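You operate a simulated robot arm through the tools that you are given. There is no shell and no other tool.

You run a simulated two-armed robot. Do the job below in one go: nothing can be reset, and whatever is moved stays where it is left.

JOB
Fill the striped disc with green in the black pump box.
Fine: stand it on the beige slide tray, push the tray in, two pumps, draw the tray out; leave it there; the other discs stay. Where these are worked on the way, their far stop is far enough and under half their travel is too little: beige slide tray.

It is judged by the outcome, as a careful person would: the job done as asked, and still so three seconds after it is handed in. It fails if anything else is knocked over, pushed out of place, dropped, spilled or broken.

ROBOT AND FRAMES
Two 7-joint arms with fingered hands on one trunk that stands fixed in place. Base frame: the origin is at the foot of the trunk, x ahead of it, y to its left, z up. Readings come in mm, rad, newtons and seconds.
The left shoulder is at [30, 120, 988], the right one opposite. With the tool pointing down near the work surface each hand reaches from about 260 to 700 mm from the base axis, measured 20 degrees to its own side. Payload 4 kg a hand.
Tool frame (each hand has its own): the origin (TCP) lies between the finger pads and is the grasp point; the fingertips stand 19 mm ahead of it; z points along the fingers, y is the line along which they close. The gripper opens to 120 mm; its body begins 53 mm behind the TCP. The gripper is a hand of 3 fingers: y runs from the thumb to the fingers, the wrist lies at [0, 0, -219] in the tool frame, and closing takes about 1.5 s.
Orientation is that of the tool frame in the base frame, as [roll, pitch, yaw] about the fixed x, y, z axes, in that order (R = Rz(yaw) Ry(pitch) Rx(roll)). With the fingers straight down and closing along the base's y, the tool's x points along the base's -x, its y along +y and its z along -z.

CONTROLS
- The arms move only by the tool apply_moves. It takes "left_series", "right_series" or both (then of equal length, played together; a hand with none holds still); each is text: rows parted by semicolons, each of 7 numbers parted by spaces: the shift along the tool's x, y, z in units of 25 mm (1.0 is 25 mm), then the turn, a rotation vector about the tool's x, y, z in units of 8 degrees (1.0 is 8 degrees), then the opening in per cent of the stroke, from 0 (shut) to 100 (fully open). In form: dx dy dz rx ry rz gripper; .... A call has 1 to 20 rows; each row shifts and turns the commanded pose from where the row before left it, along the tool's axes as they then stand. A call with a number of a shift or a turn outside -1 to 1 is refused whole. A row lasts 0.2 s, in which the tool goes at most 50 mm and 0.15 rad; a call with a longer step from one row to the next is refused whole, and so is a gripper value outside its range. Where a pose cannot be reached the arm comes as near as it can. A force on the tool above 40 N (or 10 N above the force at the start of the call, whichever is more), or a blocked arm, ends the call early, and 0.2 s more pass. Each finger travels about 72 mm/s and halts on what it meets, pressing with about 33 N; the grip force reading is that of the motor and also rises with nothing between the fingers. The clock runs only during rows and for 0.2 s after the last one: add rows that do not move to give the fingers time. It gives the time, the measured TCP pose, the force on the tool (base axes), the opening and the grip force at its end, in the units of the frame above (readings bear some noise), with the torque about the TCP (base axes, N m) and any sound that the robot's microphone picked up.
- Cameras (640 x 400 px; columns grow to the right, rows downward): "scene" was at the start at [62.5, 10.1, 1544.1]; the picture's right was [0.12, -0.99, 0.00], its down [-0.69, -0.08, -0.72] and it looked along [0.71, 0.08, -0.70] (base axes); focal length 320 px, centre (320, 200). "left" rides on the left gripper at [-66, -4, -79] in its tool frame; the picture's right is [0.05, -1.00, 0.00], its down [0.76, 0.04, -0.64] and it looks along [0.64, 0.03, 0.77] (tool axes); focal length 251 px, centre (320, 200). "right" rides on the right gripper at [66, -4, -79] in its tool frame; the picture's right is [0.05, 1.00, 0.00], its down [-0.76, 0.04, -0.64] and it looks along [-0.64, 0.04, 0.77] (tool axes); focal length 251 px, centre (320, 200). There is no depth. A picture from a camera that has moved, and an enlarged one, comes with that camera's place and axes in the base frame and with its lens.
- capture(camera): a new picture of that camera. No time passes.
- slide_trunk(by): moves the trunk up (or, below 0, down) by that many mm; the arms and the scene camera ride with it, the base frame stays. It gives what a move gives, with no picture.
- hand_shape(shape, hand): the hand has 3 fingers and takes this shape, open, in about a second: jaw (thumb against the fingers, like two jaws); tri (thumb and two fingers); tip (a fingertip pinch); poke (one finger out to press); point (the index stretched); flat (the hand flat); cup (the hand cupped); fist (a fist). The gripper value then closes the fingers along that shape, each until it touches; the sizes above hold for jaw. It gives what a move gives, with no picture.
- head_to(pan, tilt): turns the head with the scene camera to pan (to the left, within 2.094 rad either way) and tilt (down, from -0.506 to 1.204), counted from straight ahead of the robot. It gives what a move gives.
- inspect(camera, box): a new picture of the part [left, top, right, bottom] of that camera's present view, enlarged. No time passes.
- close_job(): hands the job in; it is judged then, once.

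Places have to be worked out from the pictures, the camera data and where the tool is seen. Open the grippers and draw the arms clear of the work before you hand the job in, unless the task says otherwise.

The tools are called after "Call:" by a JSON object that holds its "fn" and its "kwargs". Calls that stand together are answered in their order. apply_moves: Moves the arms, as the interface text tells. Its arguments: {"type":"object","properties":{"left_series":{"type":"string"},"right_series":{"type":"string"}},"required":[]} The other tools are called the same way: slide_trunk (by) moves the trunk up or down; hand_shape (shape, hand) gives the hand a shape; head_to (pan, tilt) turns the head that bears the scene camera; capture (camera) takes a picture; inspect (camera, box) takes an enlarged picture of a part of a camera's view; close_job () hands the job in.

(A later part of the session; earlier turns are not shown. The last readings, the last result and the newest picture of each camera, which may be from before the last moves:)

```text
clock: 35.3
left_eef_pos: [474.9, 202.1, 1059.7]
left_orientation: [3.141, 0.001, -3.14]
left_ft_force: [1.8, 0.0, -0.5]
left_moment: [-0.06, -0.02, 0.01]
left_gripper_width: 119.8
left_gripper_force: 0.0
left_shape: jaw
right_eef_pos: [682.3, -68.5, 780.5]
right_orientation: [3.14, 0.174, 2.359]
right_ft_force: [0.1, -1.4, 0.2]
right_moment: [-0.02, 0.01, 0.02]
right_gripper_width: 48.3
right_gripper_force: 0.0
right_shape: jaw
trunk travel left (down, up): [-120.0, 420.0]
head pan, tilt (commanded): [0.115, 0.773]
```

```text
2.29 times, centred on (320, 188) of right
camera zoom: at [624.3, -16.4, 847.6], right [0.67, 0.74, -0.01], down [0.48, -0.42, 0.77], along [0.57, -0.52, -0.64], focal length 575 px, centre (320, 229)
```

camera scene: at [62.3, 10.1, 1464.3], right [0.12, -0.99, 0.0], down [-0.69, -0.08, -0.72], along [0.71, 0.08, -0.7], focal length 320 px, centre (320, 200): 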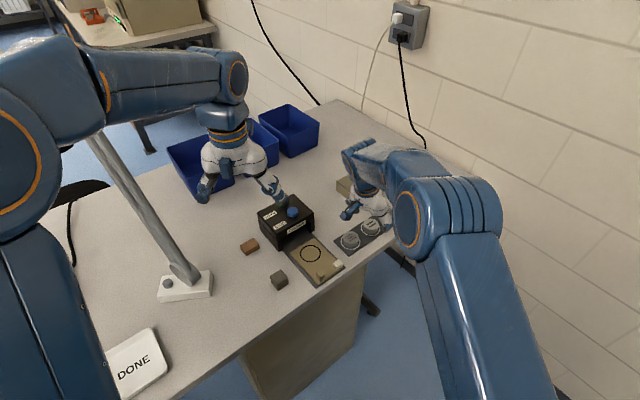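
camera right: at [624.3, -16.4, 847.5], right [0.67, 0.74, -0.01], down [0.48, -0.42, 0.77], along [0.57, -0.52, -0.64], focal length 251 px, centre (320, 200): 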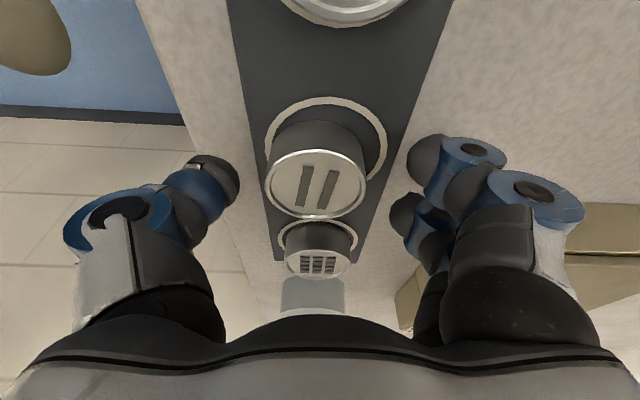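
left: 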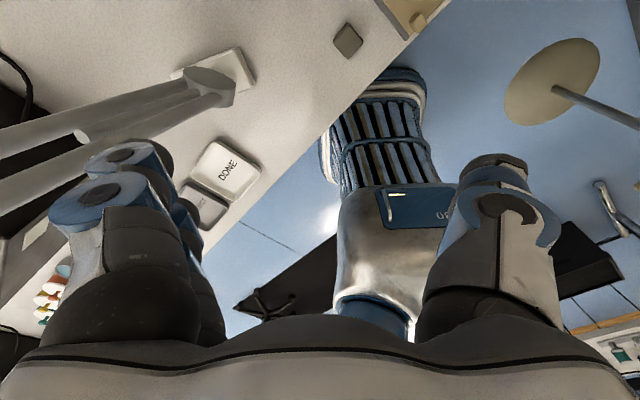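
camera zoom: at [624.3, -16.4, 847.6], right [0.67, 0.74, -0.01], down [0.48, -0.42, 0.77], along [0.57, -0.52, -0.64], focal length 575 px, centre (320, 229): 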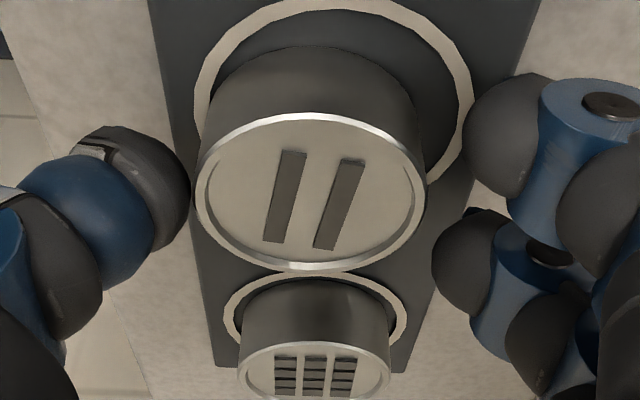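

Finger positions look balanced around the disc. I close a little more and check.

Call:
{"fn": "apply_moves", "kwargs": {"right_series": "0 0 0 0 0 0 36; 0 0 0 0 0 0 33; 0 0 0 0 0 0 33"}}

Call:
{"fn": "inspect", "kwargs": {"camera": "right", "box": [180, 100, 460, 275]}}

```text
clock: 36.1
left_eef_pos: [474.6, 202.2, 1058.4]
left_orientation: [-3.14, -0.001, -3.14]
left_ft_force: [0.0, -0.1, -0.7]
left_moment: [0.0, 0.01, -0.03]
left_gripper_width: 119.8
left_gripper_force: 0.1
left_shape: jaw
right_eef_pos: [681.9, -69.9, 780.7]
right_orientation: [-3.141, 0.173, 2.357]
right_ft_force: [-0.1, -0.6, 0.6]
right_moment: [0.03, 0.02, 0.01]
right_gripper_width: 40.1
right_gripper_force: 0.1
right_shape: jaw
trunk travel left (down, up): [-120.0, 420.0]
head pan, tilt (commanded): [0.115, 0.773]
```

```text
2.29 times, centred on (320, 188) of right
camera zoom: at [624.3, -16.4, 847.5], right [0.67, 0.74, -0.01], down [0.48, -0.42, 0.77], along [0.57, -0.52, -0.64], focal length 575 px, centre (320, 229)
```

zoom: 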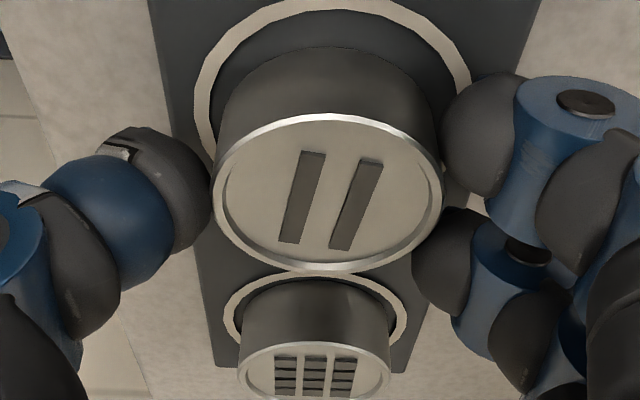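

Thumb and both fingers are now touching the disc's side evenly. I squeeze.

Call:
{"fn": "apply_moves", "kwargs": {"right_series": "0 0 0 0 0 0 29; 0 0 0 0 0 0 25; 0 0 0 0 0 0 22; 0 0 0 0 0 0 22"}}

Call:
{"fn": "inspect", "kwargs": {"camera": "right", "box": [180, 100, 460, 275]}}

```text
clock: 37.1
left_eef_pos: [476.1, 203.2, 1059.3]
left_orientation: [3.142, -0.001, -3.139]
left_ft_force: [0.0, 0.0, -0.4]
left_moment: [-0.03, 0.0, 0.0]
left_gripper_width: 120.0
left_gripper_force: 0.1
left_shape: jaw
right_eef_pos: [681.9, -69.5, 780.5]
right_orientation: [-3.141, 0.172, 2.357]
right_ft_force: [0.7, 0.5, -0.3]
right_moment: [0.0, 0.01, -0.01]
right_gripper_width: 33.4
right_gripper_force: 33.1
right_shape: jaw
trunk travel left (down, up): [-120.0, 420.0]
head pan, tilt (commanded): [0.115, 0.773]
```

```text
2.29 times, centred on (320, 188) of right
camera zoom: at [624.3, -16.4, 847.4], right [0.67, 0.74, -0.01], down [0.48, -0.42, 0.77], along [0.57, -0.52, -0.64], focal length 575 px, centre (320, 229)
```

zoom: 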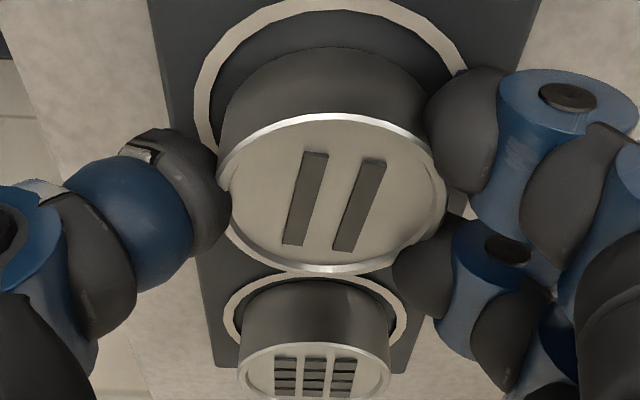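

All three fingertips bear on the disc with 33 N. I lift 12 mm slowly and check that the disc comes along.

Call:
{"fn": "apply_moves", "kwargs": {"right_series": "0 0 0 0 0 0 18; -0.027 0 -0.158 0 0 0 15; -0.027 0 -0.158 0 0 0 15; -0.027 0 -0.158 0 0 0 15; 0 0 0 0 0 0 15"}}

Call:
{"fn": "capture", "kwargs": {"camera": "right"}}

```text
clock: 38.3
left_eef_pos: [475.2, 202.0, 1060.8]
left_orientation: [3.14, -0.001, -3.139]
left_ft_force: [0.2, -0.1, 0.4]
left_moment: [0.01, 0.0, 0.0]
left_gripper_width: 119.7
left_gripper_force: 0.1
left_shape: jaw
right_eef_pos: [682.4, -69.0, 794.2]
right_orientation: [-3.14, 0.172, 2.359]
right_ft_force: [0.2, 0.0, -0.9]
right_moment: [0.03, 0.0, -0.01]
right_gripper_width: 33.0
right_gripper_force: 32.9
right_shape: jaw
trunk travel left (down, up): [-120.0, 420.0]
head pan, tilt (commanded): [0.115, 0.773]
```

```text
taken
camera right: at [624.6, -16.0, 859.8], right [0.67, 0.74, -0.01], down [0.48, -0.42, 0.77], along [0.57, -0.52, -0.64], focal length 251 px, centre (320, 200)
```

right: 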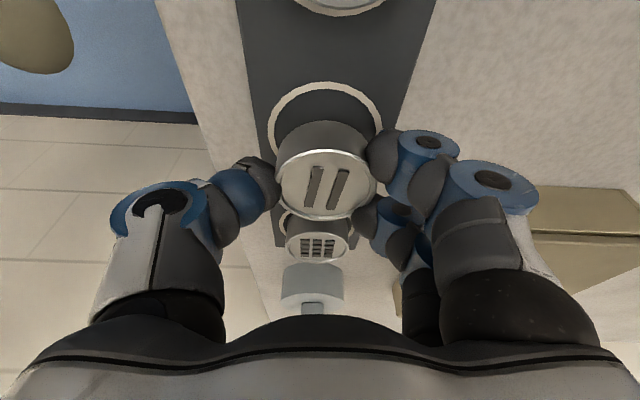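

The disc is held securely. Before carrying it over, I lift it clear (to z≈870) and look left with the head to see how the left arm and the lamp stand, since the arms will share this space.

Call:
{"fn": "apply_moves", "kwargs": {"right_series": "-0.13 0 -0.76 0 0 0 15; -0.13 0 -0.76 0 0 0 15; -0.13 0 -0.76 0 0 0 15; -0.13 0 -0.76 0 0 0 15; 0 0 0 0 0 0 15"}}

Call:
{"fn": "head_to", "kwargs": {"pan": 0.6, "tilt": 0.6}}

Call:
{"fn": "capture", "kwargs": {"camera": "scene"}}

Call:
{"fn": "capture", "kwargs": {"camera": "right"}}

```text
clock: 39.5
left_eef_pos: [474.6, 200.7, 1059.7]
left_orientation: [-3.141, -0.001, -3.139]
left_ft_force: [-0.6, -0.2, -0.7]
left_moment: [-0.01, 0.04, -0.01]
left_gripper_width: 120.2
left_gripper_force: 0.1
left_shape: jaw
right_eef_pos: [681.9, -69.6, 868.4]
right_orientation: [3.14, 0.174, 2.355]
right_ft_force: [-0.2, -0.1, -0.5]
right_moment: [0.04, 0.01, -0.02]
right_gripper_width: 32.9
right_gripper_force: 32.7
right_shape: jaw
trunk travel left (down, up): [-120.0, 420.0]
head pan, tilt (commanded): [0.115, 0.773]
```

```text
clock: 40.4
left_eef_pos: [475.1, 200.7, 1058.8]
left_orientation: [-3.141, 0.001, -3.141]
left_ft_force: [0.6, 0.9, -0.5]
left_moment: [-0.02, 0.0, 0.0]
left_gripper_width: 120.2
left_gripper_force: 0.0
left_shape: jaw
right_eef_pos: [681.7, -71.0, 868.8]
right_orientation: [-3.14, 0.174, 2.36]
right_ft_force: [-0.3, 0.1, -1.0]
right_moment: [0.02, 0.0, 0.02]
right_gripper_width: 33.2
right_gripper_force: 33.0
right_shape: jaw
trunk travel left (down, up): [-120.0, 420.0]
head pan, tilt (commanded): [0.6, 0.6]
```

```text
taken
camera scene: at [54.3, 50.5, 1478.9], right [0.56, -0.83, 0.0], down [-0.47, -0.32, -0.82], along [0.68, 0.47, -0.57], focal length 320 px, centre (320, 200)
```

scene: 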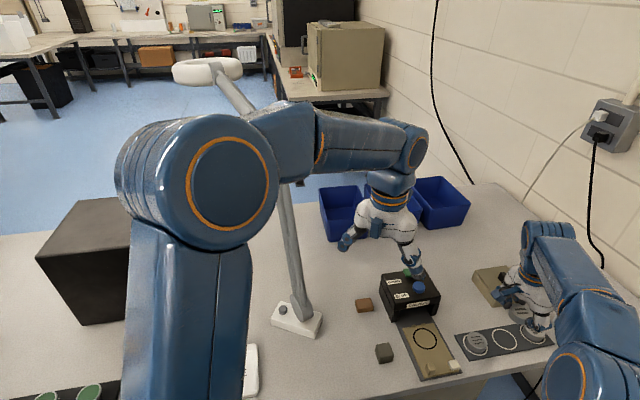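

```text
taken
camera right: at [624.3, -16.4, 936.0], right [0.67, 0.74, -0.01], down [0.48, -0.42, 0.77], along [0.57, -0.52, -0.64], focal length 251 px, centre (320, 200)
```

right: 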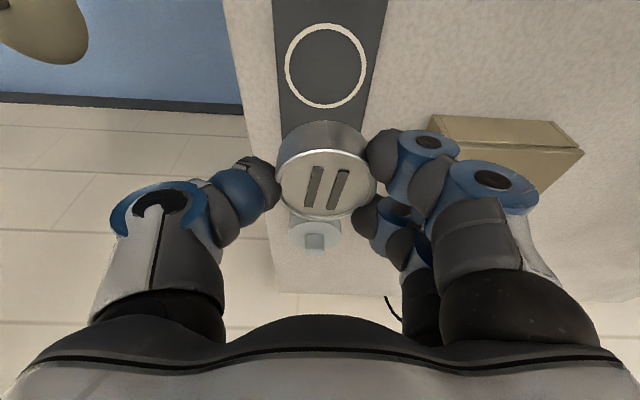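

The lamp leans away to the far left, well clear of the left arm. I move the left hand up and outward to make room for the right arm over the tray.

Call:
{"fn": "apply_moves", "kwargs": {"left_series": "0.44 0.62 -0.64 0 0 0 100; 0.44 0.62 -0.64 0 0 0 100; 0.44 0.62 -0.64 0 0 0 100; 0.44 0.62 -0.64 0 0 0 100; 0.44 0.62 -0.64 0 0 0 100; 0 0 0 0 0 0 100"}}

Call:
{"fn": "head_to", "kwargs": {"pan": 0.115, "tilt": 0.85}}

Call:
{"fn": "capture", "kwargs": {"camera": "scene"}}

```text
clock: 41.8
left_eef_pos: [421.1, 280.1, 1140.7]
left_orientation: [-3.141, 0.0, 3.141]
left_ft_force: [0.9, -0.9, -1.4]
left_moment: [-0.01, -0.03, -0.04]
left_gripper_width: 119.9
left_gripper_force: 0.1
left_shape: jaw
right_eef_pos: [680.7, -70.5, 868.0]
right_orientation: [-3.141, 0.173, 2.356]
right_ft_force: [0.6, 0.6, -0.8]
right_moment: [0.0, 0.0, -0.05]
right_gripper_width: 33.1
right_gripper_force: 33.0
right_shape: jaw
trunk travel left (down, up): [-120.0, 420.0]
head pan, tilt (commanded): [0.6, 0.6]
```

```text
clock: 42.7
left_eef_pos: [421.5, 280.2, 1141.1]
left_orientation: [-3.142, 0.002, -3.14]
left_ft_force: [0.1, -0.9, 0.4]
left_moment: [0.03, -0.02, 0.01]
left_gripper_width: 119.9
left_gripper_force: 0.1
left_shape: jaw
right_eef_pos: [682.1, -69.9, 869.3]
right_orientation: [3.14, 0.173, 2.357]
right_ft_force: [0.3, -0.3, -0.2]
right_moment: [0.03, -0.01, -0.03]
right_gripper_width: 33.0
right_gripper_force: 33.2
right_shape: jaw
trunk travel left (down, up): [-120.0, 420.0]
head pan, tilt (commanded): [0.115, 0.85]
```

```text
taken
camera scene: at [58.9, 9.7, 1458.0], right [0.12, -0.99, 0.0], down [-0.75, -0.09, -0.66], along [0.66, 0.08, -0.75], focal length 320 px, centre (320, 200)
```

scene: 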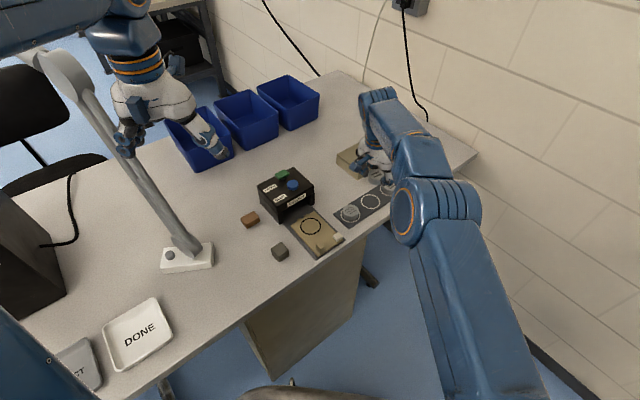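

Left arm is clear. I zoom on the tray from this view to refine its location before carrying the disc there.

Call:
{"fn": "inspect", "kwargs": {"camera": "scene", "box": [245, 160, 365, 260]}}

```text
4.00 times, centred on (305, 210) of scene
camera zoom: at [58.9, 9.7, 1458.0], right [0.12, -0.99, 0.0], down [-0.75, -0.09, -0.66], along [0.66, 0.08, -0.75], focal length 1281 px, centre (380, 160)
```

zoom: 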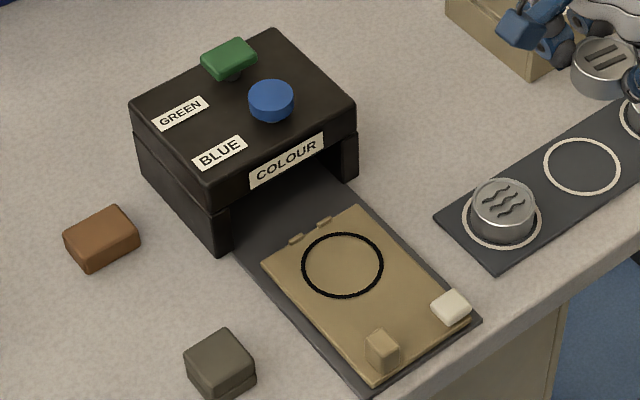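

The tray's ring centre computes to about (568, 94) with the tray top near z 766, and the tray lies at 45° as judged. I carry the disc to about (600, 20, 880) first.

Call:
{"fn": "apply_moves", "kwargs": {"right_series": "0.788 0.038 -0.203 0 0 0 15; 0.788 0.038 -0.203 0 0 0 15; 0.788 0.038 -0.203 0 0 0 15; 0.788 0.038 -0.203 0 0 0 15; 0.788 0.038 -0.203 0 0 0 15; 0.788 0.038 -0.203 0 0 0 15; 0 0 0 0 0 0 15"}}

Call:
{"fn": "apply_moves", "kwargs": {"right_series": "0 0 0 -0.16 0 -0.9235 15; 0 0 0 -0.16 0 -0.9235 15; 0 0 0 -0.16 0 -0.9235 15; 0 0 0 -0.16 0 -0.9235 15; 0 0 0 -0.16 0 -0.9235 15; 0 0 0 -0.16 0 -0.9235 15; 0 0 0 -0.16 0 -0.9235 15; 0 0 0 -0.16 0 -0.9235 15; 0 0 0 -0.16 0 -0.9235 15; 0 0 0 -0.16 0 -0.9235 15; 0 0 0 -0.16 0 -0.9235 15; 0 0 0 -0.16 0 -0.9235 15; 0 0 0 0 0 0 15"}}

Call:
{"fn": "capture", "kwargs": {"camera": "right"}}

Call:
{"fn": "capture", "kwargs": {"camera": "scene"}}

```text
clock: 44.3
left_eef_pos: [421.9, 278.8, 1139.0]
left_orientation: [-3.141, 0.0, -3.141]
left_ft_force: [0.0, 0.0, 0.7]
left_moment: [-0.02, -0.02, 0.0]
left_gripper_width: 119.9
left_gripper_force: 0.0
left_shape: jaw
right_eef_pos: [600.0, 20.5, 878.1]
right_orientation: [-3.141, 0.173, 2.357]
right_ft_force: [-0.2, 0.2, -1.5]
right_moment: [-0.01, 0.01, -0.04]
right_gripper_width: 32.9
right_gripper_force: 32.4
right_shape: jaw
trunk travel left (down, up): [-120.0, 420.0]
head pan, tilt (commanded): [0.115, 0.85]
```

```text
clock: 47.1
left_eef_pos: [421.1, 279.4, 1140.2]
left_orientation: [3.141, -0.001, -3.138]
left_ft_force: [-0.4, -0.1, -0.3]
left_moment: [0.0, 0.0, 0.0]
left_gripper_width: 119.9
left_gripper_force: 0.0
left_shape: jaw
right_eef_pos: [601.0, 20.7, 878.9]
right_orientation: [-3.14, 0.171, -2.352]
right_ft_force: [-0.3, -0.3, -1.1]
right_moment: [-0.01, -0.01, 0.0]
right_gripper_width: 32.7
right_gripper_force: 32.9
right_shape: jaw
trunk travel left (down, up): [-120.0, 420.0]
head pan, tilt (commanded): [0.115, 0.85]
```

```text
taken
camera right: at [547.7, -37.2, 946.6], right [-0.75, 0.67, -0.01], down [0.42, 0.49, 0.76], along [0.51, 0.56, -0.65], focal length 251 px, centre (320, 200)
```

right: 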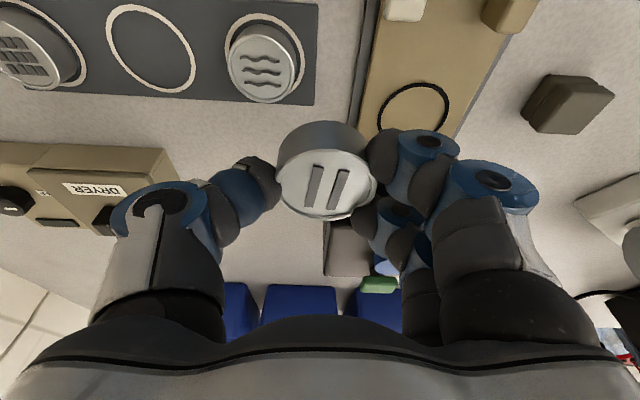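

```text
taken
camera scene: at [58.8, 9.7, 1458.0], right [0.12, -0.99, 0.0], down [-0.75, -0.09, -0.66], along [0.66, 0.08, -0.75], focal length 320 px, centre (320, 200)
```

scene: 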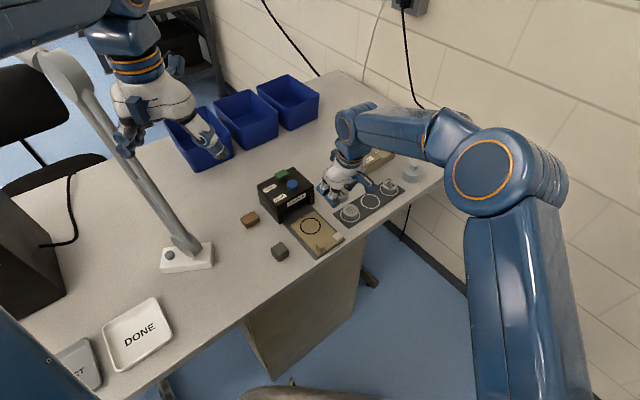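

The disc is level and turned with the hand; the fingers now close along the box front, and the camera faces the box. I bring it above the tray ring at z≈830.

Call:
{"fn": "apply_moves", "kwargs": {"right_series": "-0.178 0.583 0.429 0 0 0 15; -0.178 0.583 0.429 0 0 0 15; -0.178 0.583 0.429 0 0 0 15; -0.178 0.583 0.429 0 0 0 15; -0.178 0.583 0.429 0 0 0 15; 0 0 0 0 0 0 15"}}

Call:
{"fn": "capture", "kwargs": {"camera": "right"}}

Call:
{"fn": "inspect", "kwargs": {"camera": "scene", "box": [245, 150, 365, 260]}}

```text
clock: 48.5
left_eef_pos: [420.5, 278.8, 1139.2]
left_orientation: [-3.142, 0.0, -3.141]
left_ft_force: [-0.1, -0.1, 0.2]
left_moment: [-0.01, 0.0, -0.01]
left_gripper_width: 119.7
left_gripper_force: 0.1
left_shape: jaw
right_eef_pos: [571.2, 93.0, 830.0]
right_orientation: [-3.141, 0.172, -2.357]
right_ft_force: [-0.1, 0.2, 0.3]
right_moment: [-0.02, 0.01, -0.03]
right_gripper_width: 32.9
right_gripper_force: 32.8
right_shape: jaw
trunk travel left (down, up): [-120.0, 420.0]
head pan, tilt (commanded): [0.115, 0.85]
```

```text
taken
camera right: at [518.7, 35.3, 896.7], right [-0.74, 0.67, -0.01], down [0.42, 0.49, 0.76], along [0.52, 0.56, -0.64], focal length 251 px, centre (320, 200)
```

right: 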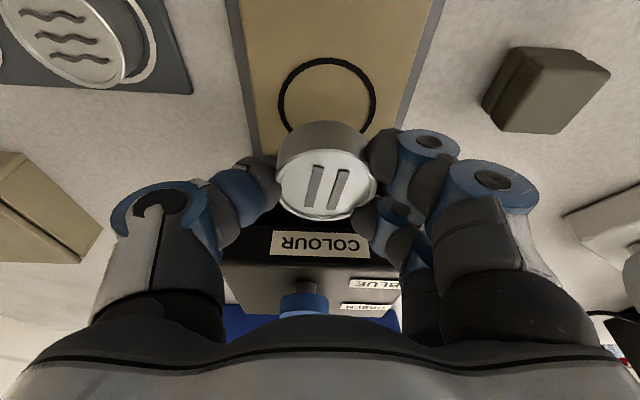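

```text
3.64 times, centred on (305, 205) of scene
camera zoom: at [58.8, 9.5, 1458.0], right [0.12, -0.99, 0.0], down [-0.75, -0.09, -0.66], along [0.66, 0.08, -0.75], focal length 1164 px, centre (374, 182)
```

zoom: 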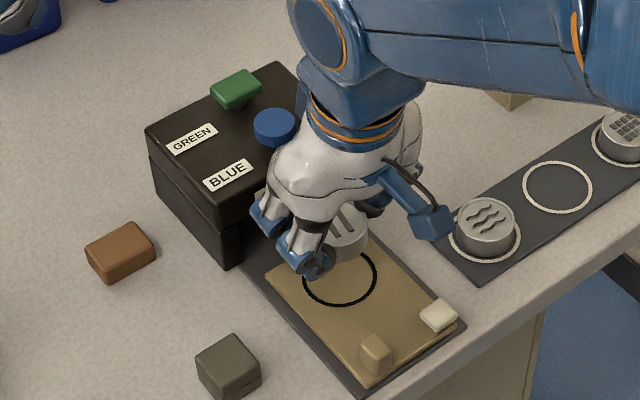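

The two cameras disagree by several mm on fore-aft position, so I lower to about z 800, just above the tray, and compare disc and ring directly.

Call:
{"fn": "apply_moves", "kwargs": {"right_series": "0.068 0 0.394 0 0 0 15; 0.068 0 0.394 0 0 0 15; 0.068 0 0.394 0 0 0 15; 0 0 0 0 0 0 15"}}

Call:
{"fn": "capture", "kwargs": {"camera": "right"}}

Call:
{"fn": "inspect", "kwargs": {"camera": "scene", "box": [275, 190, 355, 250]}}

```text
clock: 49.5
left_eef_pos: [421.4, 281.3, 1139.2]
left_orientation: [-3.14, 0.001, -3.141]
left_ft_force: [0.3, 0.2, -0.2]
left_moment: [0.0, -0.01, 0.0]
left_gripper_width: 119.9
left_gripper_force: 0.1
left_shape: jaw
right_eef_pos: [571.8, 93.2, 800.1]
right_orientation: [-3.142, 0.17, -2.356]
right_ft_force: [0.1, -0.2, -0.5]
right_moment: [0.01, -0.02, -0.04]
right_gripper_width: 32.7
right_gripper_force: 33.4
right_shape: jaw
trunk travel left (down, up): [-120.0, 420.0]
head pan, tilt (commanded): [0.115, 0.85]
```

```text
taken
camera right: at [518.5, 35.3, 867.1], right [-0.74, 0.67, -0.01], down [0.42, 0.49, 0.76], along [0.52, 0.56, -0.65], focal length 251 px, centre (320, 200)
```

right: 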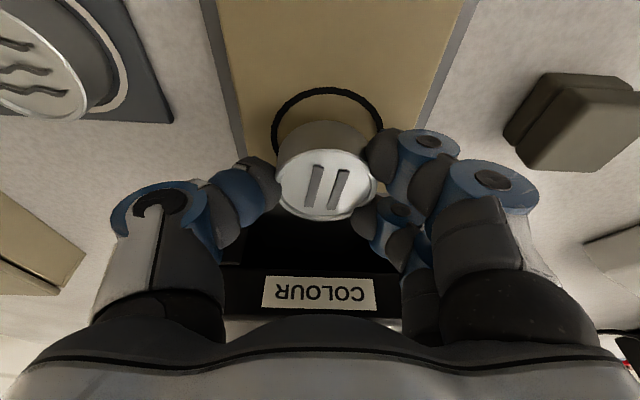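

```text
6.67 times, centred on (315, 220) of scene
camera zoom: at [58.7, 9.7, 1458.0], right [0.12, -0.99, 0.0], down [-0.75, -0.09, -0.66], along [0.66, 0.08, -0.75], focal length 2135 px, centre (353, 67)
```

zoom: 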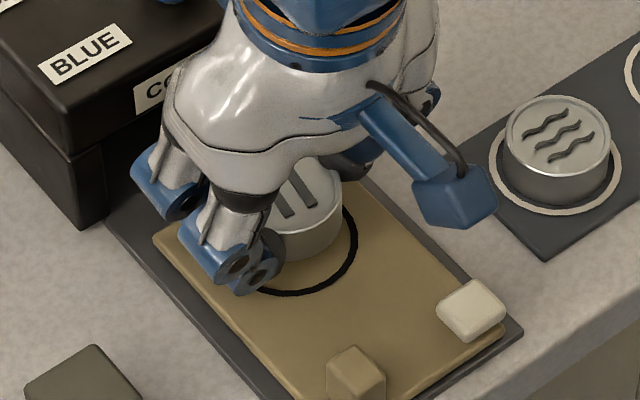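

By both cameras the disc is now within about 1 mm of the ring centre. I lower gently in 2.5 mm steps towards the tray, watching force.

Call:
{"fn": "apply_moves", "kwargs": {"right_series": "0.017 0 0.0985 0 0 0 15; 0.017 0 0.0985 0 0 0 15; 0.017 0 0.0985 0 0 0 15; 0.017 0 0.0985 0 0 0 15; 0 0 0 0 0 0 15"}}

Call:
{"fn": "inspect", "kwargs": {"camera": "scene", "box": [285, 200, 345, 245]}}

Call:
{"fn": "inspect", "kwargs": {"camera": "right", "box": [240, 60, 440, 240]}}

```text
clock: 50.7
left_eef_pos: [421.3, 279.6, 1138.9]
left_orientation: [3.141, 0.0, -3.139]
left_ft_force: [0.6, 0.3, 0.3]
left_moment: [-0.01, 0.0, 0.0]
left_gripper_width: 119.9
left_gripper_force: 0.1
left_shape: jaw
right_eef_pos: [571.0, 94.6, 790.2]
right_orientation: [-3.141, 0.171, -2.354]
right_ft_force: [-0.3, 0.3, -0.9]
right_moment: [0.03, 0.0, -0.02]
right_gripper_width: 32.8
right_gripper_force: 33.3
right_shape: jaw
trunk travel left (down, up): [-120.0, 420.0]
head pan, tilt (commanded): [0.115, 0.85]
```

```text
8.89 times, centred on (315, 222) of scene
camera zoom: at [58.8, 9.7, 1458.0], right [0.12, -0.99, 0.0], down [-0.75, -0.09, -0.66], along [0.66, 0.08, -0.75], focal length 2847 px, centre (364, 0)
```

zoom: 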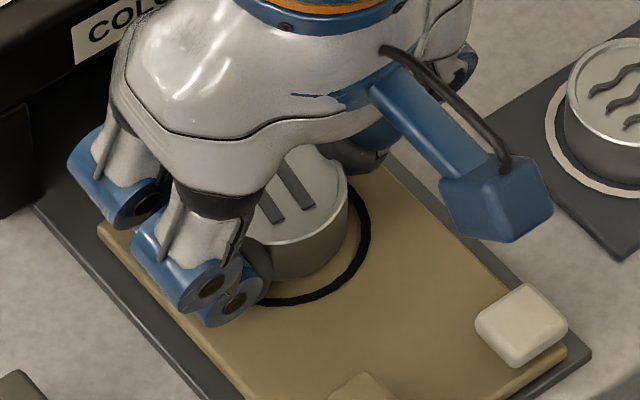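

```text
2.22 times, centred on (340, 150) of right
camera zoom: at [518.1, 35.8, 856.8], right [-0.74, 0.67, -0.01], down [0.42, 0.49, 0.76], along [0.52, 0.56, -0.65], focal length 559 px, centre (276, 311)
```

zoom: 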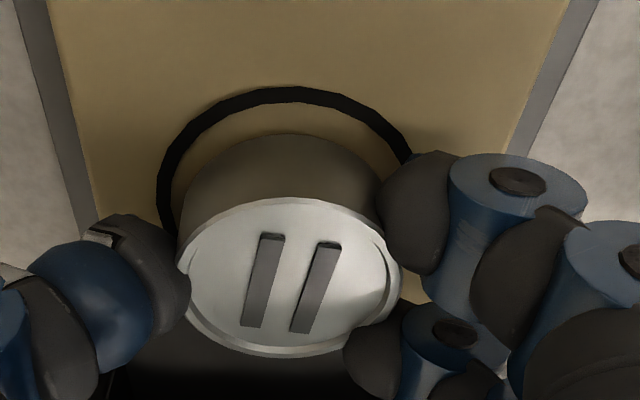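

Centred well, with a few mm gap left. I lower in 1 mm steps until contact.

Call:
{"fn": "apply_moves", "kwargs": {"right_series": "0.007 0 0.04 0 0 0 15; 0.007 0 0.04 0 0 0 15; 0.007 0 0.04 0 0 0 15; 0 0 0 0 0 0 15"}}

```text
clock: 51.7
left_eef_pos: [421.0, 281.3, 1140.3]
left_orientation: [-3.141, 0.0, -3.14]
left_ft_force: [-0.4, 0.3, 1.1]
left_moment: [0.0, -0.03, 0.01]
left_gripper_width: 120.1
left_gripper_force: 0.0
left_shape: jaw
right_eef_pos: [570.0, 93.7, 787.0]
right_orientation: [-3.14, 0.172, -2.353]
right_ft_force: [0.2, -0.4, 0.6]
right_moment: [0.0, 0.06, 0.0]
right_gripper_width: 32.7
right_gripper_force: 33.2
right_shape: jaw
trunk travel left (down, up): [-120.0, 420.0]
head pan, tilt (commanded): [0.115, 0.85]
```

Barely any force at z 787. I continue two more millimetres.

Call:
{"fn": "apply_moves", "kwargs": {"right_series": "0.007 0 0.04 0 0 0 15; 0.007 0 0.04 0 0 0 15; 0 0 0 0 0 0 15"}}

Call:
{"fn": "inspect", "kwargs": {"camera": "scene", "box": [285, 200, 345, 245]}}

```text
clock: 52.5
left_eef_pos: [419.9, 280.6, 1139.5]
left_orientation: [-3.141, -0.001, -3.14]
left_ft_force: [0.3, 0.8, 0.2]
left_moment: [0.01, 0.0, -0.02]
left_gripper_width: 120.0
left_gripper_force: 0.1
left_shape: jaw
right_eef_pos: [570.0, 94.2, 786.5]
right_orientation: [-3.139, 0.173, -2.355]
right_ft_force: [1.4, -0.1, 8.9]
right_moment: [0.02, 0.11, -0.02]
right_gripper_width: 33.3
right_gripper_force: 32.8
right_shape: jaw
trunk travel left (down, up): [-120.0, 420.0]
head pan, tilt (commanded): [0.115, 0.85]
```

```text
8.89 times, centred on (315, 222) of scene
camera zoom: at [57.9, 9.5, 1458.1], right [0.12, -0.99, 0.0], down [-0.75, -0.09, -0.66], along [0.66, 0.08, -0.75], focal length 2847 px, centre (364, 0)
```

zoom: 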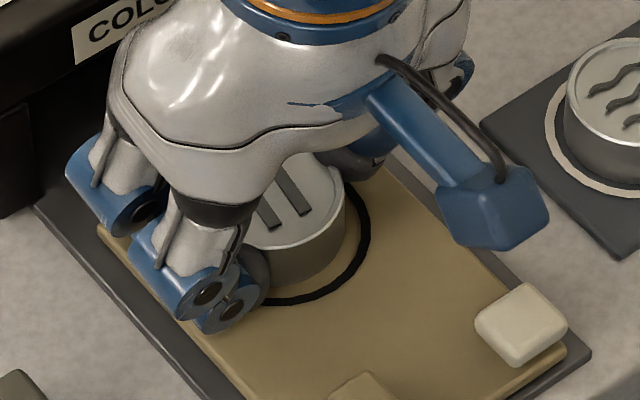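

The disc rests on the tray (9 N contact) inside the ring. I release it gently.

Call:
{"fn": "apply_moves", "kwargs": {"right_series": "-0.003 0 -0.02 0 0 0 24; 0 0 0 0 0 0 30; 0 0 0 0 0 0 36; 0 0 0 0 0 0 42; 0 0 0 0 0 0 48; 0 0 0 0 0 0 54; 0 0 0 0 0 0 60; 0 0 0 0 0 0 60"}}

Call:
{"fn": "inspect", "kwargs": {"camera": "right", "box": [220, 60, 440, 240]}}

Call:
{"fn": "inspect", "kwargs": {"camera": "scene", "box": [285, 200, 345, 245]}}

```text
clock: 54.3
left_eef_pos: [421.1, 278.8, 1138.9]
left_orientation: [-3.142, 0.0, -3.141]
left_ft_force: [-0.1, -0.5, 0.0]
left_moment: [0.02, 0.01, 0.02]
left_gripper_width: 119.8
left_gripper_force: 0.1
left_shape: jaw
right_eef_pos: [570.1, 93.8, 785.1]
right_orientation: [-3.141, 0.171, -2.354]
right_ft_force: [0.9, -0.9, 2.9]
right_moment: [0.07, 0.15, 0.01]
right_gripper_width: 70.5
right_gripper_force: 0.1
right_shape: jaw
trunk travel left (down, up): [-120.0, 420.0]
head pan, tilt (commanded): [0.115, 0.85]
```

```text
2.22 times, centred on (330, 150) of right
camera zoom: at [517.8, 36.3, 853.0], right [-0.74, 0.67, -0.01], down [0.42, 0.49, 0.76], along [0.52, 0.56, -0.64], focal length 559 px, centre (298, 311)
```

zoom: 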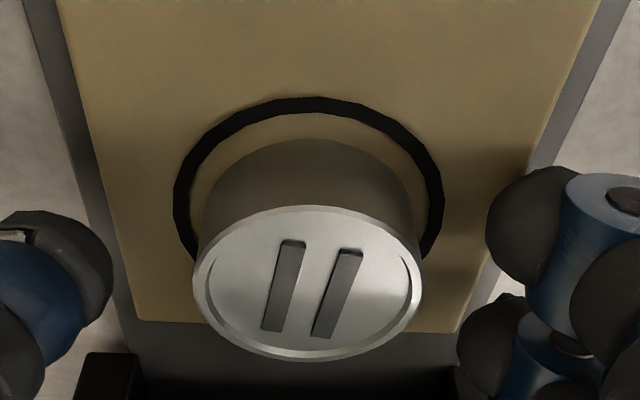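

```text
8.89 times, centred on (315, 222) of scene
camera zoom: at [58.5, 9.5, 1458.0], right [0.12, -0.99, 0.0], down [-0.75, -0.09, -0.66], along [0.66, 0.08, -0.75], focal length 2847 px, centre (364, 0)
```

zoom: 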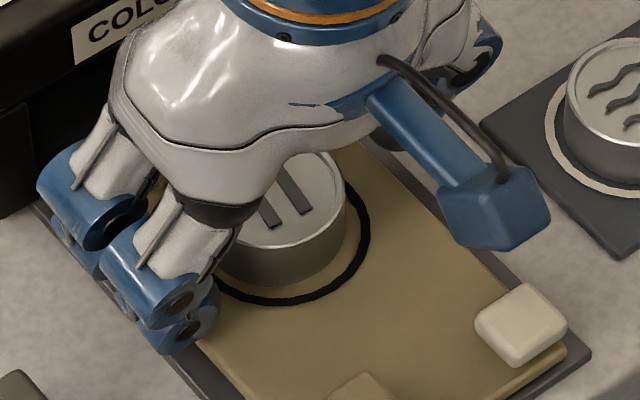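

The disc stands alone inside the ring. I lift the hand straight up off it.

Call:
{"fn": "apply_moves", "kwargs": {"right_series": "-0.034 0 -0.197 0 0 0 62; -0.068 0 -0.394 0 0 0 64; -0.137 0 -0.788 0 0 0 64; -0.137 0 -0.788 0 0 0 64; 0 0 0 0 0 0 64"}}

Call:
{"fn": "capture", "kwargs": {"camera": "right"}}

Call:
{"fn": "inspect", "kwargs": {"camera": "scene", "box": [275, 190, 355, 250]}}

```text
clock: 55.5
left_eef_pos: [421.6, 281.1, 1139.7]
left_orientation: [3.141, 0.0, -3.14]
left_ft_force: [0.3, -0.1, 0.0]
left_moment: [-0.01, -0.01, 0.0]
left_gripper_width: 119.6
left_gripper_force: 0.1
left_shape: jaw
right_eef_pos: [570.2, 95.0, 841.4]
right_orientation: [-3.14, 0.172, -2.354]
right_ft_force: [0.4, -0.9, 0.8]
right_moment: [-0.03, 0.0, 0.0]
right_gripper_width: 76.0
right_gripper_force: 0.0
right_shape: jaw
trunk travel left (down, up): [-120.0, 420.0]
head pan, tilt (commanded): [0.115, 0.85]
```

```text
taken
camera right: at [516.8, 35.7, 907.7], right [-0.74, 0.67, -0.01], down [0.42, 0.49, 0.76], along [0.52, 0.56, -0.65], focal length 251 px, centre (320, 200)
```

right: 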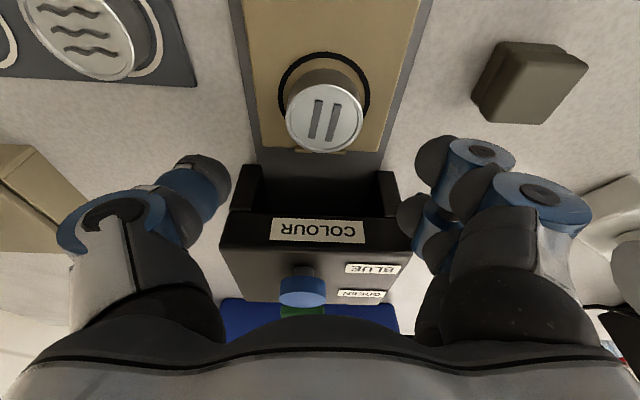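

```text
6.67 times, centred on (315, 220) of scene
camera zoom: at [58.9, 9.7, 1458.0], right [0.12, -0.99, 0.0], down [-0.75, -0.09, -0.66], along [0.66, 0.08, -0.75], focal length 2135 px, centre (353, 67)
```

zoom: 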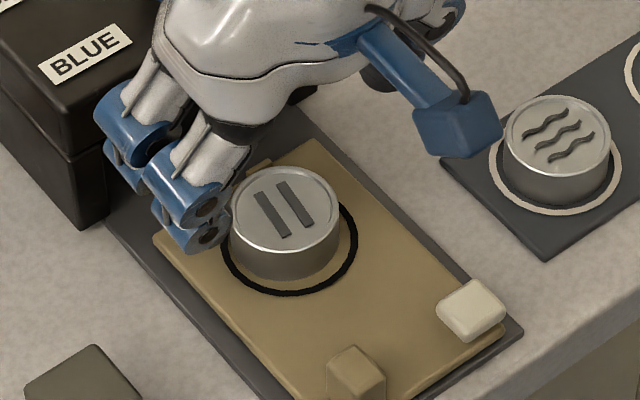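

The striped disc stands fully inside the ring. I draw the right hand back and up so its camera can look closely at the tray's front (beige post and white block).

Call:
{"fn": "apply_moves", "kwargs": {"right_series": "0.3 0 -0.8 0 0 0 64; 0.795 0 -0.429 0 0 0 64; 0.795 0 -0.429 0 0 0 64; 0.795 0 -0.429 0 0 0 64; 0.795 0 -0.429 0 0 0 64; 0.795 0 -0.429 0 0 0 64; 0.795 0 -0.429 0 0 0 64; 0 0 0 0 0 0 64"}}

Call:
{"fn": "capture", "kwargs": {"camera": "right"}}

Call:
{"fn": "inspect", "kwargs": {"camera": "scene", "box": [245, 150, 365, 260]}}

```text
clock: 57.3
left_eef_pos: [420.6, 281.4, 1140.5]
left_orientation: [3.14, 0.0, -3.139]
left_ft_force: [-0.3, -0.2, 0.0]
left_moment: [-0.04, 0.01, -0.02]
left_gripper_width: 120.0
left_gripper_force: 0.2
left_shape: jaw
right_eef_pos: [472.6, -4.4, 901.7]
right_orientation: [-3.139, 0.171, -2.354]
right_ft_force: [-0.3, 0.7, 0.3]
right_moment: [0.0, 0.01, 0.01]
right_gripper_width: 76.1
right_gripper_force: 0.0
right_shape: jaw
trunk travel left (down, up): [-120.0, 420.0]
head pan, tilt (commanded): [0.115, 0.85]
```

```text
taken
camera right: at [420.6, -63.3, 968.7], right [-0.74, 0.67, -0.01], down [0.42, 0.49, 0.76], along [0.52, 0.56, -0.65], focal length 251 px, centre (320, 200)
```

right: 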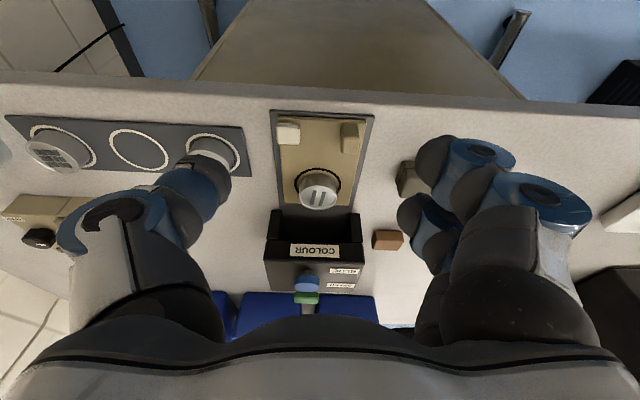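

```text
3.64 times, centred on (305, 205) of scene
camera zoom: at [59.1, 9.9, 1458.0], right [0.12, -0.99, 0.0], down [-0.75, -0.09, -0.66], along [0.66, 0.08, -0.75], focal length 1164 px, centre (374, 182)
```

zoom: 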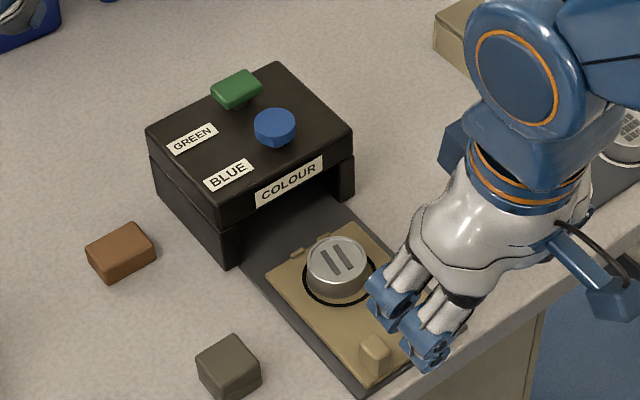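

I zoom the right hand camera on the tray front.

Call:
{"fn": "inspect", "kwargs": {"camera": "right", "box": [260, 100, 390, 215]}}

Call:
{"fn": "inspect", "kwargs": {"camera": "right", "box": [255, 195, 385, 310]}}

```text
3.48 times, centred on (325, 158) of right
camera zoom: at [420.6, -63.3, 968.7], right [-0.74, 0.67, -0.01], down [0.42, 0.49, 0.76], along [0.52, 0.56, -0.65], focal length 875 px, centre (303, 348)
```

zoom: 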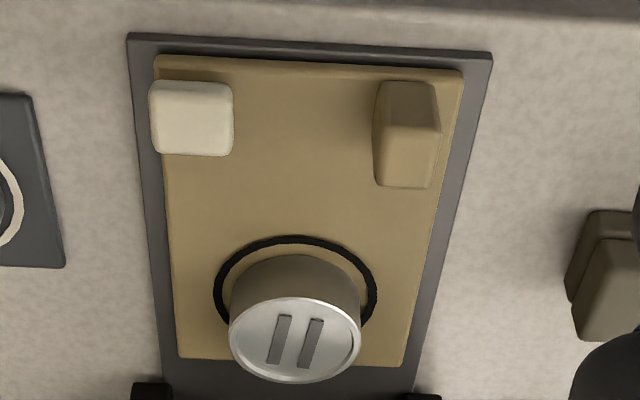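

```text
3.48 times, centred on (320, 252) of right
camera zoom: at [420.6, -63.3, 968.7], right [-0.74, 0.67, -0.01], down [0.42, 0.49, 0.76], along [0.52, 0.56, -0.65], focal length 875 px, centre (320, 17)
```

zoom: 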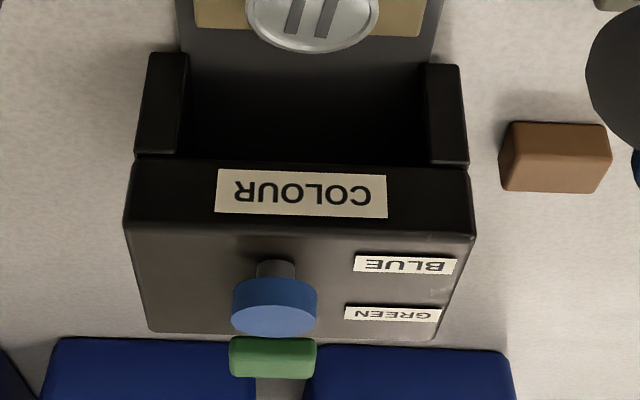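

The tray front carries a taller beige post (the handle) at left and a low white block at right. I try the fingertip-pinch shape in free space to see whether it gives a slimmer grip for that post.

Call:
{"fn": "hand_shape", "kwargs": {"shape": "tip", "hand": "right"}}

Call:
{"fn": "capture", "kwargs": {"camera": "right"}}

Call:
{"fn": "inspect", "kwargs": {"camera": "scene", "box": [300, 170, 420, 270]}}

```text
clock: 58.2
left_eef_pos: [421.2, 279.9, 1140.6]
left_orientation: [3.141, 0.001, -3.139]
left_ft_force: [-0.2, 0.4, 0.6]
left_moment: [-0.01, 0.02, 0.0]
left_gripper_width: 120.1
left_gripper_force: 0.1
left_shape: jaw
right_eef_pos: [473.4, -5.4, 901.6]
right_orientation: [-3.138, 0.171, -2.354]
right_ft_force: [-0.3, -0.6, -0.1]
right_moment: [0.0, 0.03, -0.02]
right_gripper_width: 119.9
right_gripper_force: 0.0
right_shape: tip
trunk travel left (down, up): [-120.0, 420.0]
head pan, tilt (commanded): [0.115, 0.85]
```

```text
taken
camera right: at [420.6, -63.4, 968.7], right [-0.74, 0.67, -0.01], down [0.42, 0.49, 0.76], along [0.52, 0.56, -0.65], focal length 251 px, centre (320, 200)
```

right: 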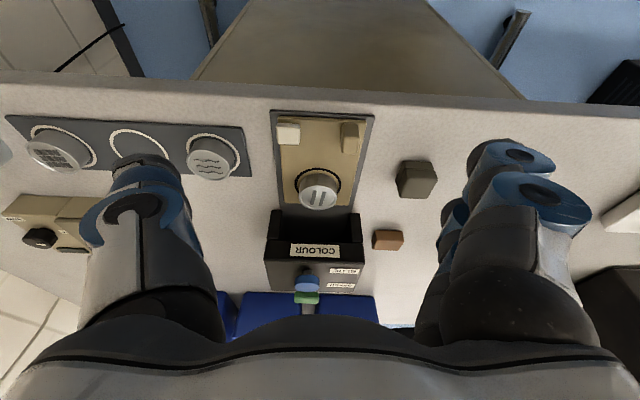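

```text
4.00 times, centred on (360, 220) of scene
camera zoom: at [58.7, 9.6, 1458.0], right [0.12, -0.99, 0.0], down [-0.75, -0.09, -0.66], along [0.66, 0.08, -0.75], focal length 1281 px, centre (160, 120)
```

zoom: 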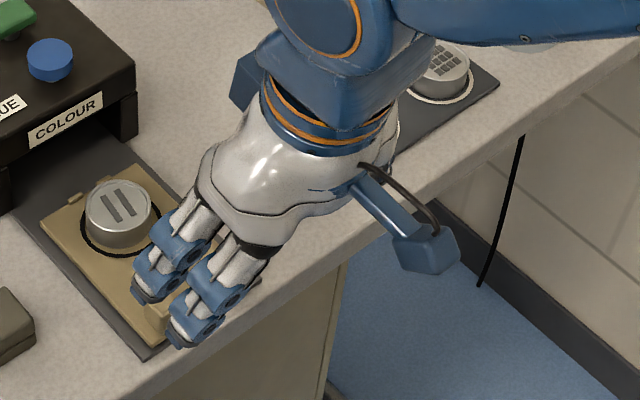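

I close the tip shape partway in free air to see how the fingers travel.

Call:
{"fn": "apply_moves", "kwargs": {"right_series": "0 0 0 0 0 0 80; 0 0 0 0 0 0 60; 0 0 0 0 0 0 40; 0 0 0 0 0 0 20; 0 0 0 0 0 0 20; 0 0 0 0 0 0 20; 0 0 0 0 0 0 20"}}

Call:
{"fn": "capture", "kwargs": {"camera": "right"}}

Call:
{"fn": "inspect", "kwargs": {"camera": "scene", "box": [300, 170, 420, 270]}}

```text
clock: 59.8
left_eef_pos: [421.3, 280.5, 1140.3]
left_orientation: [3.141, 0.0, -3.141]
left_ft_force: [0.3, -1.0, -0.2]
left_moment: [0.0, 0.01, -0.01]
left_gripper_width: 119.9
left_gripper_force: 0.2
left_shape: jaw
right_eef_pos: [473.3, -5.2, 901.4]
right_orientation: [-3.139, 0.171, -2.356]
right_ft_force: [0.0, 0.5, -0.5]
right_moment: [0.0, -0.01, -0.01]
right_gripper_width: 24.3
right_gripper_force: 0.0
right_shape: tip
trunk travel left (down, up): [-120.0, 420.0]
head pan, tilt (commanded): [0.115, 0.85]
```

```text
taken
camera right: at [420.6, -63.4, 968.8], right [-0.74, 0.67, -0.01], down [0.42, 0.49, 0.76], along [0.52, 0.56, -0.65], focal length 251 px, centre (320, 200)
```

right: 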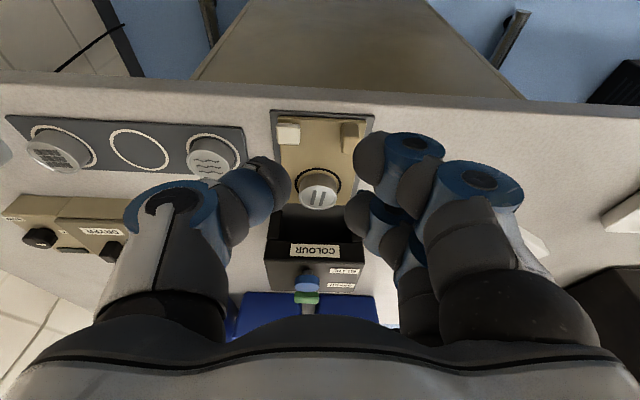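

```text
4.00 times, centred on (360, 220) of scene
camera zoom: at [58.7, 9.6, 1458.0], right [0.12, -0.99, 0.0], down [-0.75, -0.09, -0.66], along [0.66, 0.08, -0.75], focal length 1281 px, centre (160, 120)
```

zoom: 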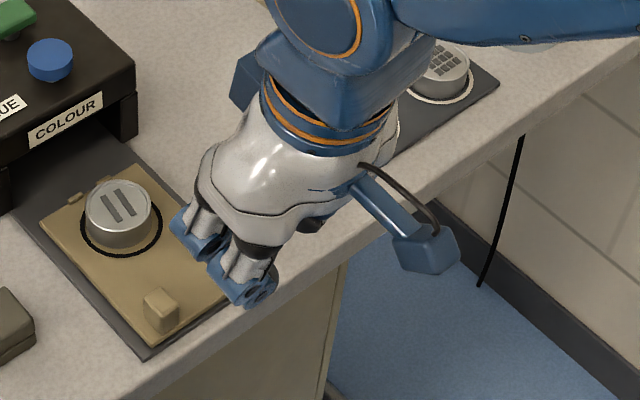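

Tip behaves much like jaw. I try the single-finger "poke" shape, which may suit pushing the post.

Call:
{"fn": "hand_shape", "kwargs": {"shape": "poke", "hand": "right"}}

Call:
{"fn": "capture", "kwargs": {"camera": "right"}}

Call:
{"fn": "inspect", "kwargs": {"camera": "scene", "box": [300, 170, 420, 270]}}

```text
clock: 60.7
left_eef_pos: [421.6, 280.4, 1140.6]
left_orientation: [3.141, -0.002, 3.141]
left_ft_force: [-0.3, -0.2, 0.8]
left_moment: [0.01, 0.0, -0.02]
left_gripper_width: 119.8
left_gripper_force: 0.1
left_shape: jaw
right_eef_pos: [472.3, -6.4, 901.8]
right_orientation: [-3.14, 0.171, -2.355]
right_ft_force: [-1.0, 0.0, -0.1]
right_moment: [-0.01, 0.01, -0.03]
right_gripper_width: 0.0
right_gripper_force: 0.1
right_shape: poke
trunk travel left (down, up): [-120.0, 420.0]
head pan, tilt (commanded): [0.115, 0.85]
```

```text
taken
camera right: at [420.6, -63.4, 968.8], right [-0.74, 0.67, -0.01], down [0.42, 0.49, 0.76], along [0.52, 0.56, -0.65], focal length 251 px, centre (320, 200)
```

right: 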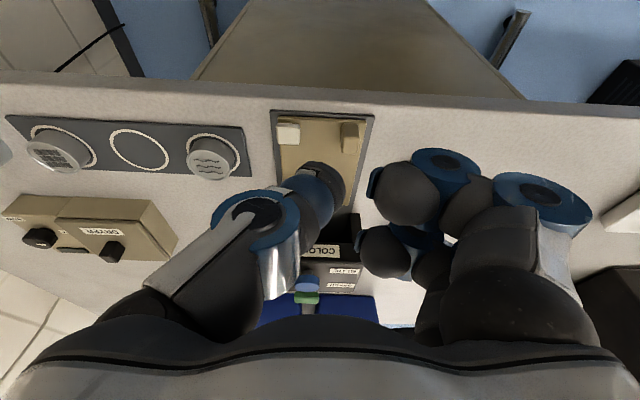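

```text
4.00 times, centred on (360, 220) of scene
camera zoom: at [58.7, 9.7, 1458.0], right [0.12, -0.99, 0.0], down [-0.75, -0.09, -0.66], along [0.66, 0.08, -0.75], focal length 1281 px, centre (160, 120)
```

zoom: 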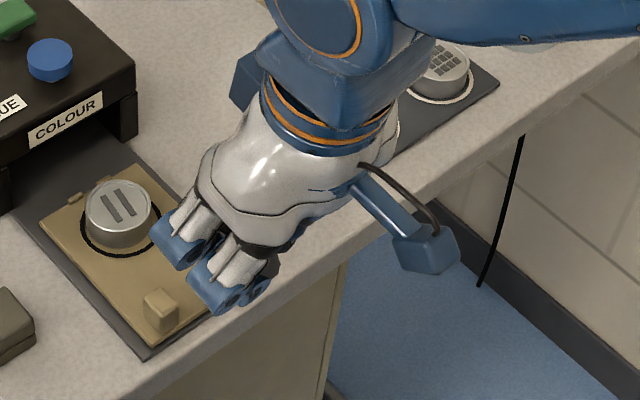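

In "poke" the thumb sticks straight out with the two fingers folded, a slim pusher. I zoom to gauge where its tip is relative to the tool point.

Call:
{"fn": "inspect", "kwargs": {"camera": "right", "box": [200, 110, 480, 285]}}

Call:
{"fn": "inspect", "kwargs": {"camera": "scene", "box": [330, 210, 390, 260]}}

```text
2.29 times, centred on (340, 198) of right
camera zoom: at [420.6, -63.4, 968.8], right [-0.74, 0.67, -0.01], down [0.42, 0.49, 0.76], along [0.52, 0.56, -0.65], focal length 575 px, centre (274, 206)
```

zoom: 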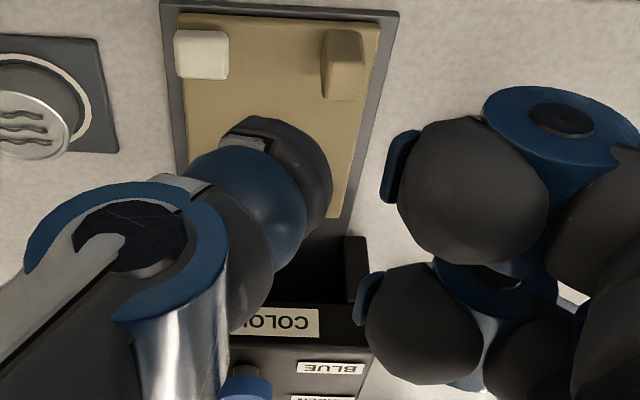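

```text
8.00 times, centred on (360, 235) of scene
camera zoom: at [58.7, 9.7, 1458.0], right [0.12, -0.99, 0.0], down [-0.75, -0.09, -0.66], along [0.66, 0.08, -0.75], focal length 2562 px, centre (0, -80)
```

zoom: 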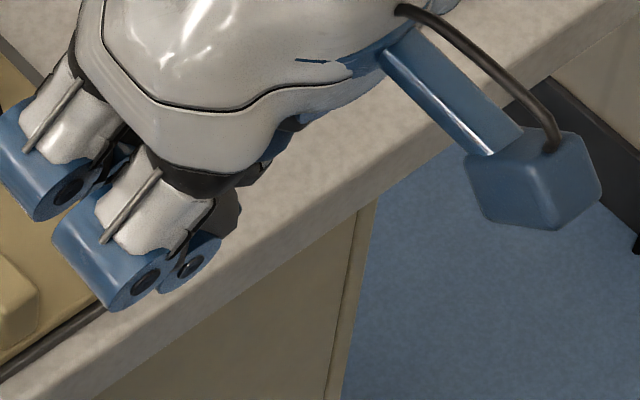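

The thumb tip sits about 19 mm ahead of the tool point, and the folded fingers are ~30 mm behind it, which is good for pushing. I tilt the hand further back (25°) and bring the thumb in front of the beige post, still above it.

Call:
{"fn": "apply_moves", "kwargs": {"right_series": "0 0 0 0 -0.9375 0 0; 0 0 0 0 -0.9375 0 0; 0.027 0.3 0.668 0 0 0 0; 0.027 0.3 0.668 0 0 0 0; 0.027 0.3 0.668 0 0 0 0; 0.027 0.3 0.668 0 0 0 0; 0 0 0 0 0 0 0"}}

Call:
{"fn": "capture", "kwargs": {"camera": "right"}}

Call:
{"fn": "inspect", "kwargs": {"camera": "scene", "box": [270, 170, 390, 270]}}

```text
clock: 62.3
left_eef_pos: [422.0, 279.9, 1139.5]
left_orientation: [3.141, 0.001, 3.141]
left_ft_force: [1.0, 1.2, -0.4]
left_moment: [-0.01, 0.01, 0.01]
left_gripper_width: 119.8
left_gripper_force: 0.0
left_shape: jaw
right_eef_pos: [469.8, 35.3, 838.8]
right_orientation: [-3.14, 0.433, -2.356]
right_ft_force: [-0.4, -0.5, -0.4]
right_moment: [-0.02, -0.01, 0.01]
right_gripper_width: 0.0
right_gripper_force: 0.0
right_shape: poke
trunk travel left (down, up): [-120.0, 420.0]
head pan, tilt (commanded): [0.115, 0.85]
```

```text
taken
camera right: at [406.8, -33.4, 883.7], right [-0.74, 0.67, -0.02], down [0.27, 0.33, 0.9], along [0.61, 0.66, -0.43], focal length 251 px, centre (320, 200)
```

right: 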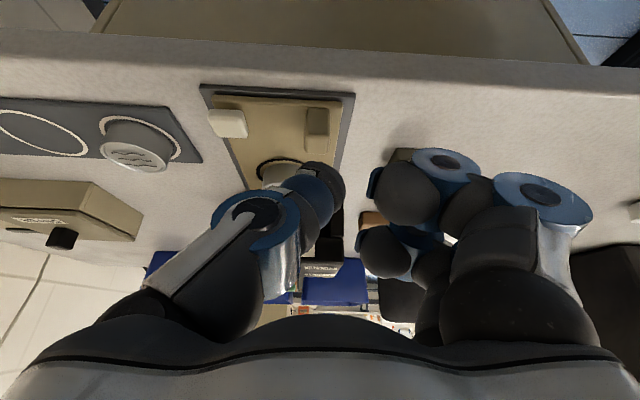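

```text
4.00 times, centred on (330, 220) of scene
camera zoom: at [58.6, 9.4, 1458.0], right [0.12, -0.99, 0.0], down [-0.75, -0.09, -0.66], along [0.66, 0.08, -0.75], focal length 1281 px, centre (280, 120)
```

zoom: 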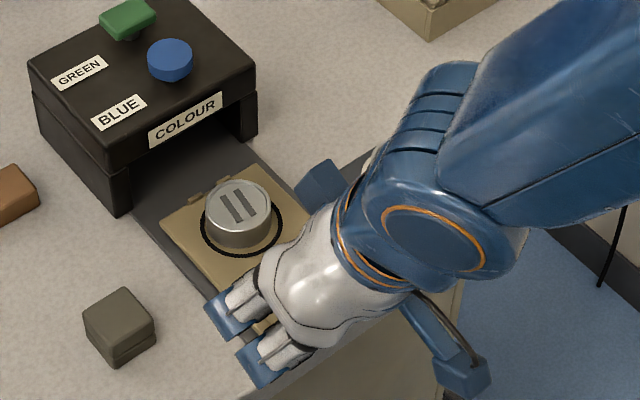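

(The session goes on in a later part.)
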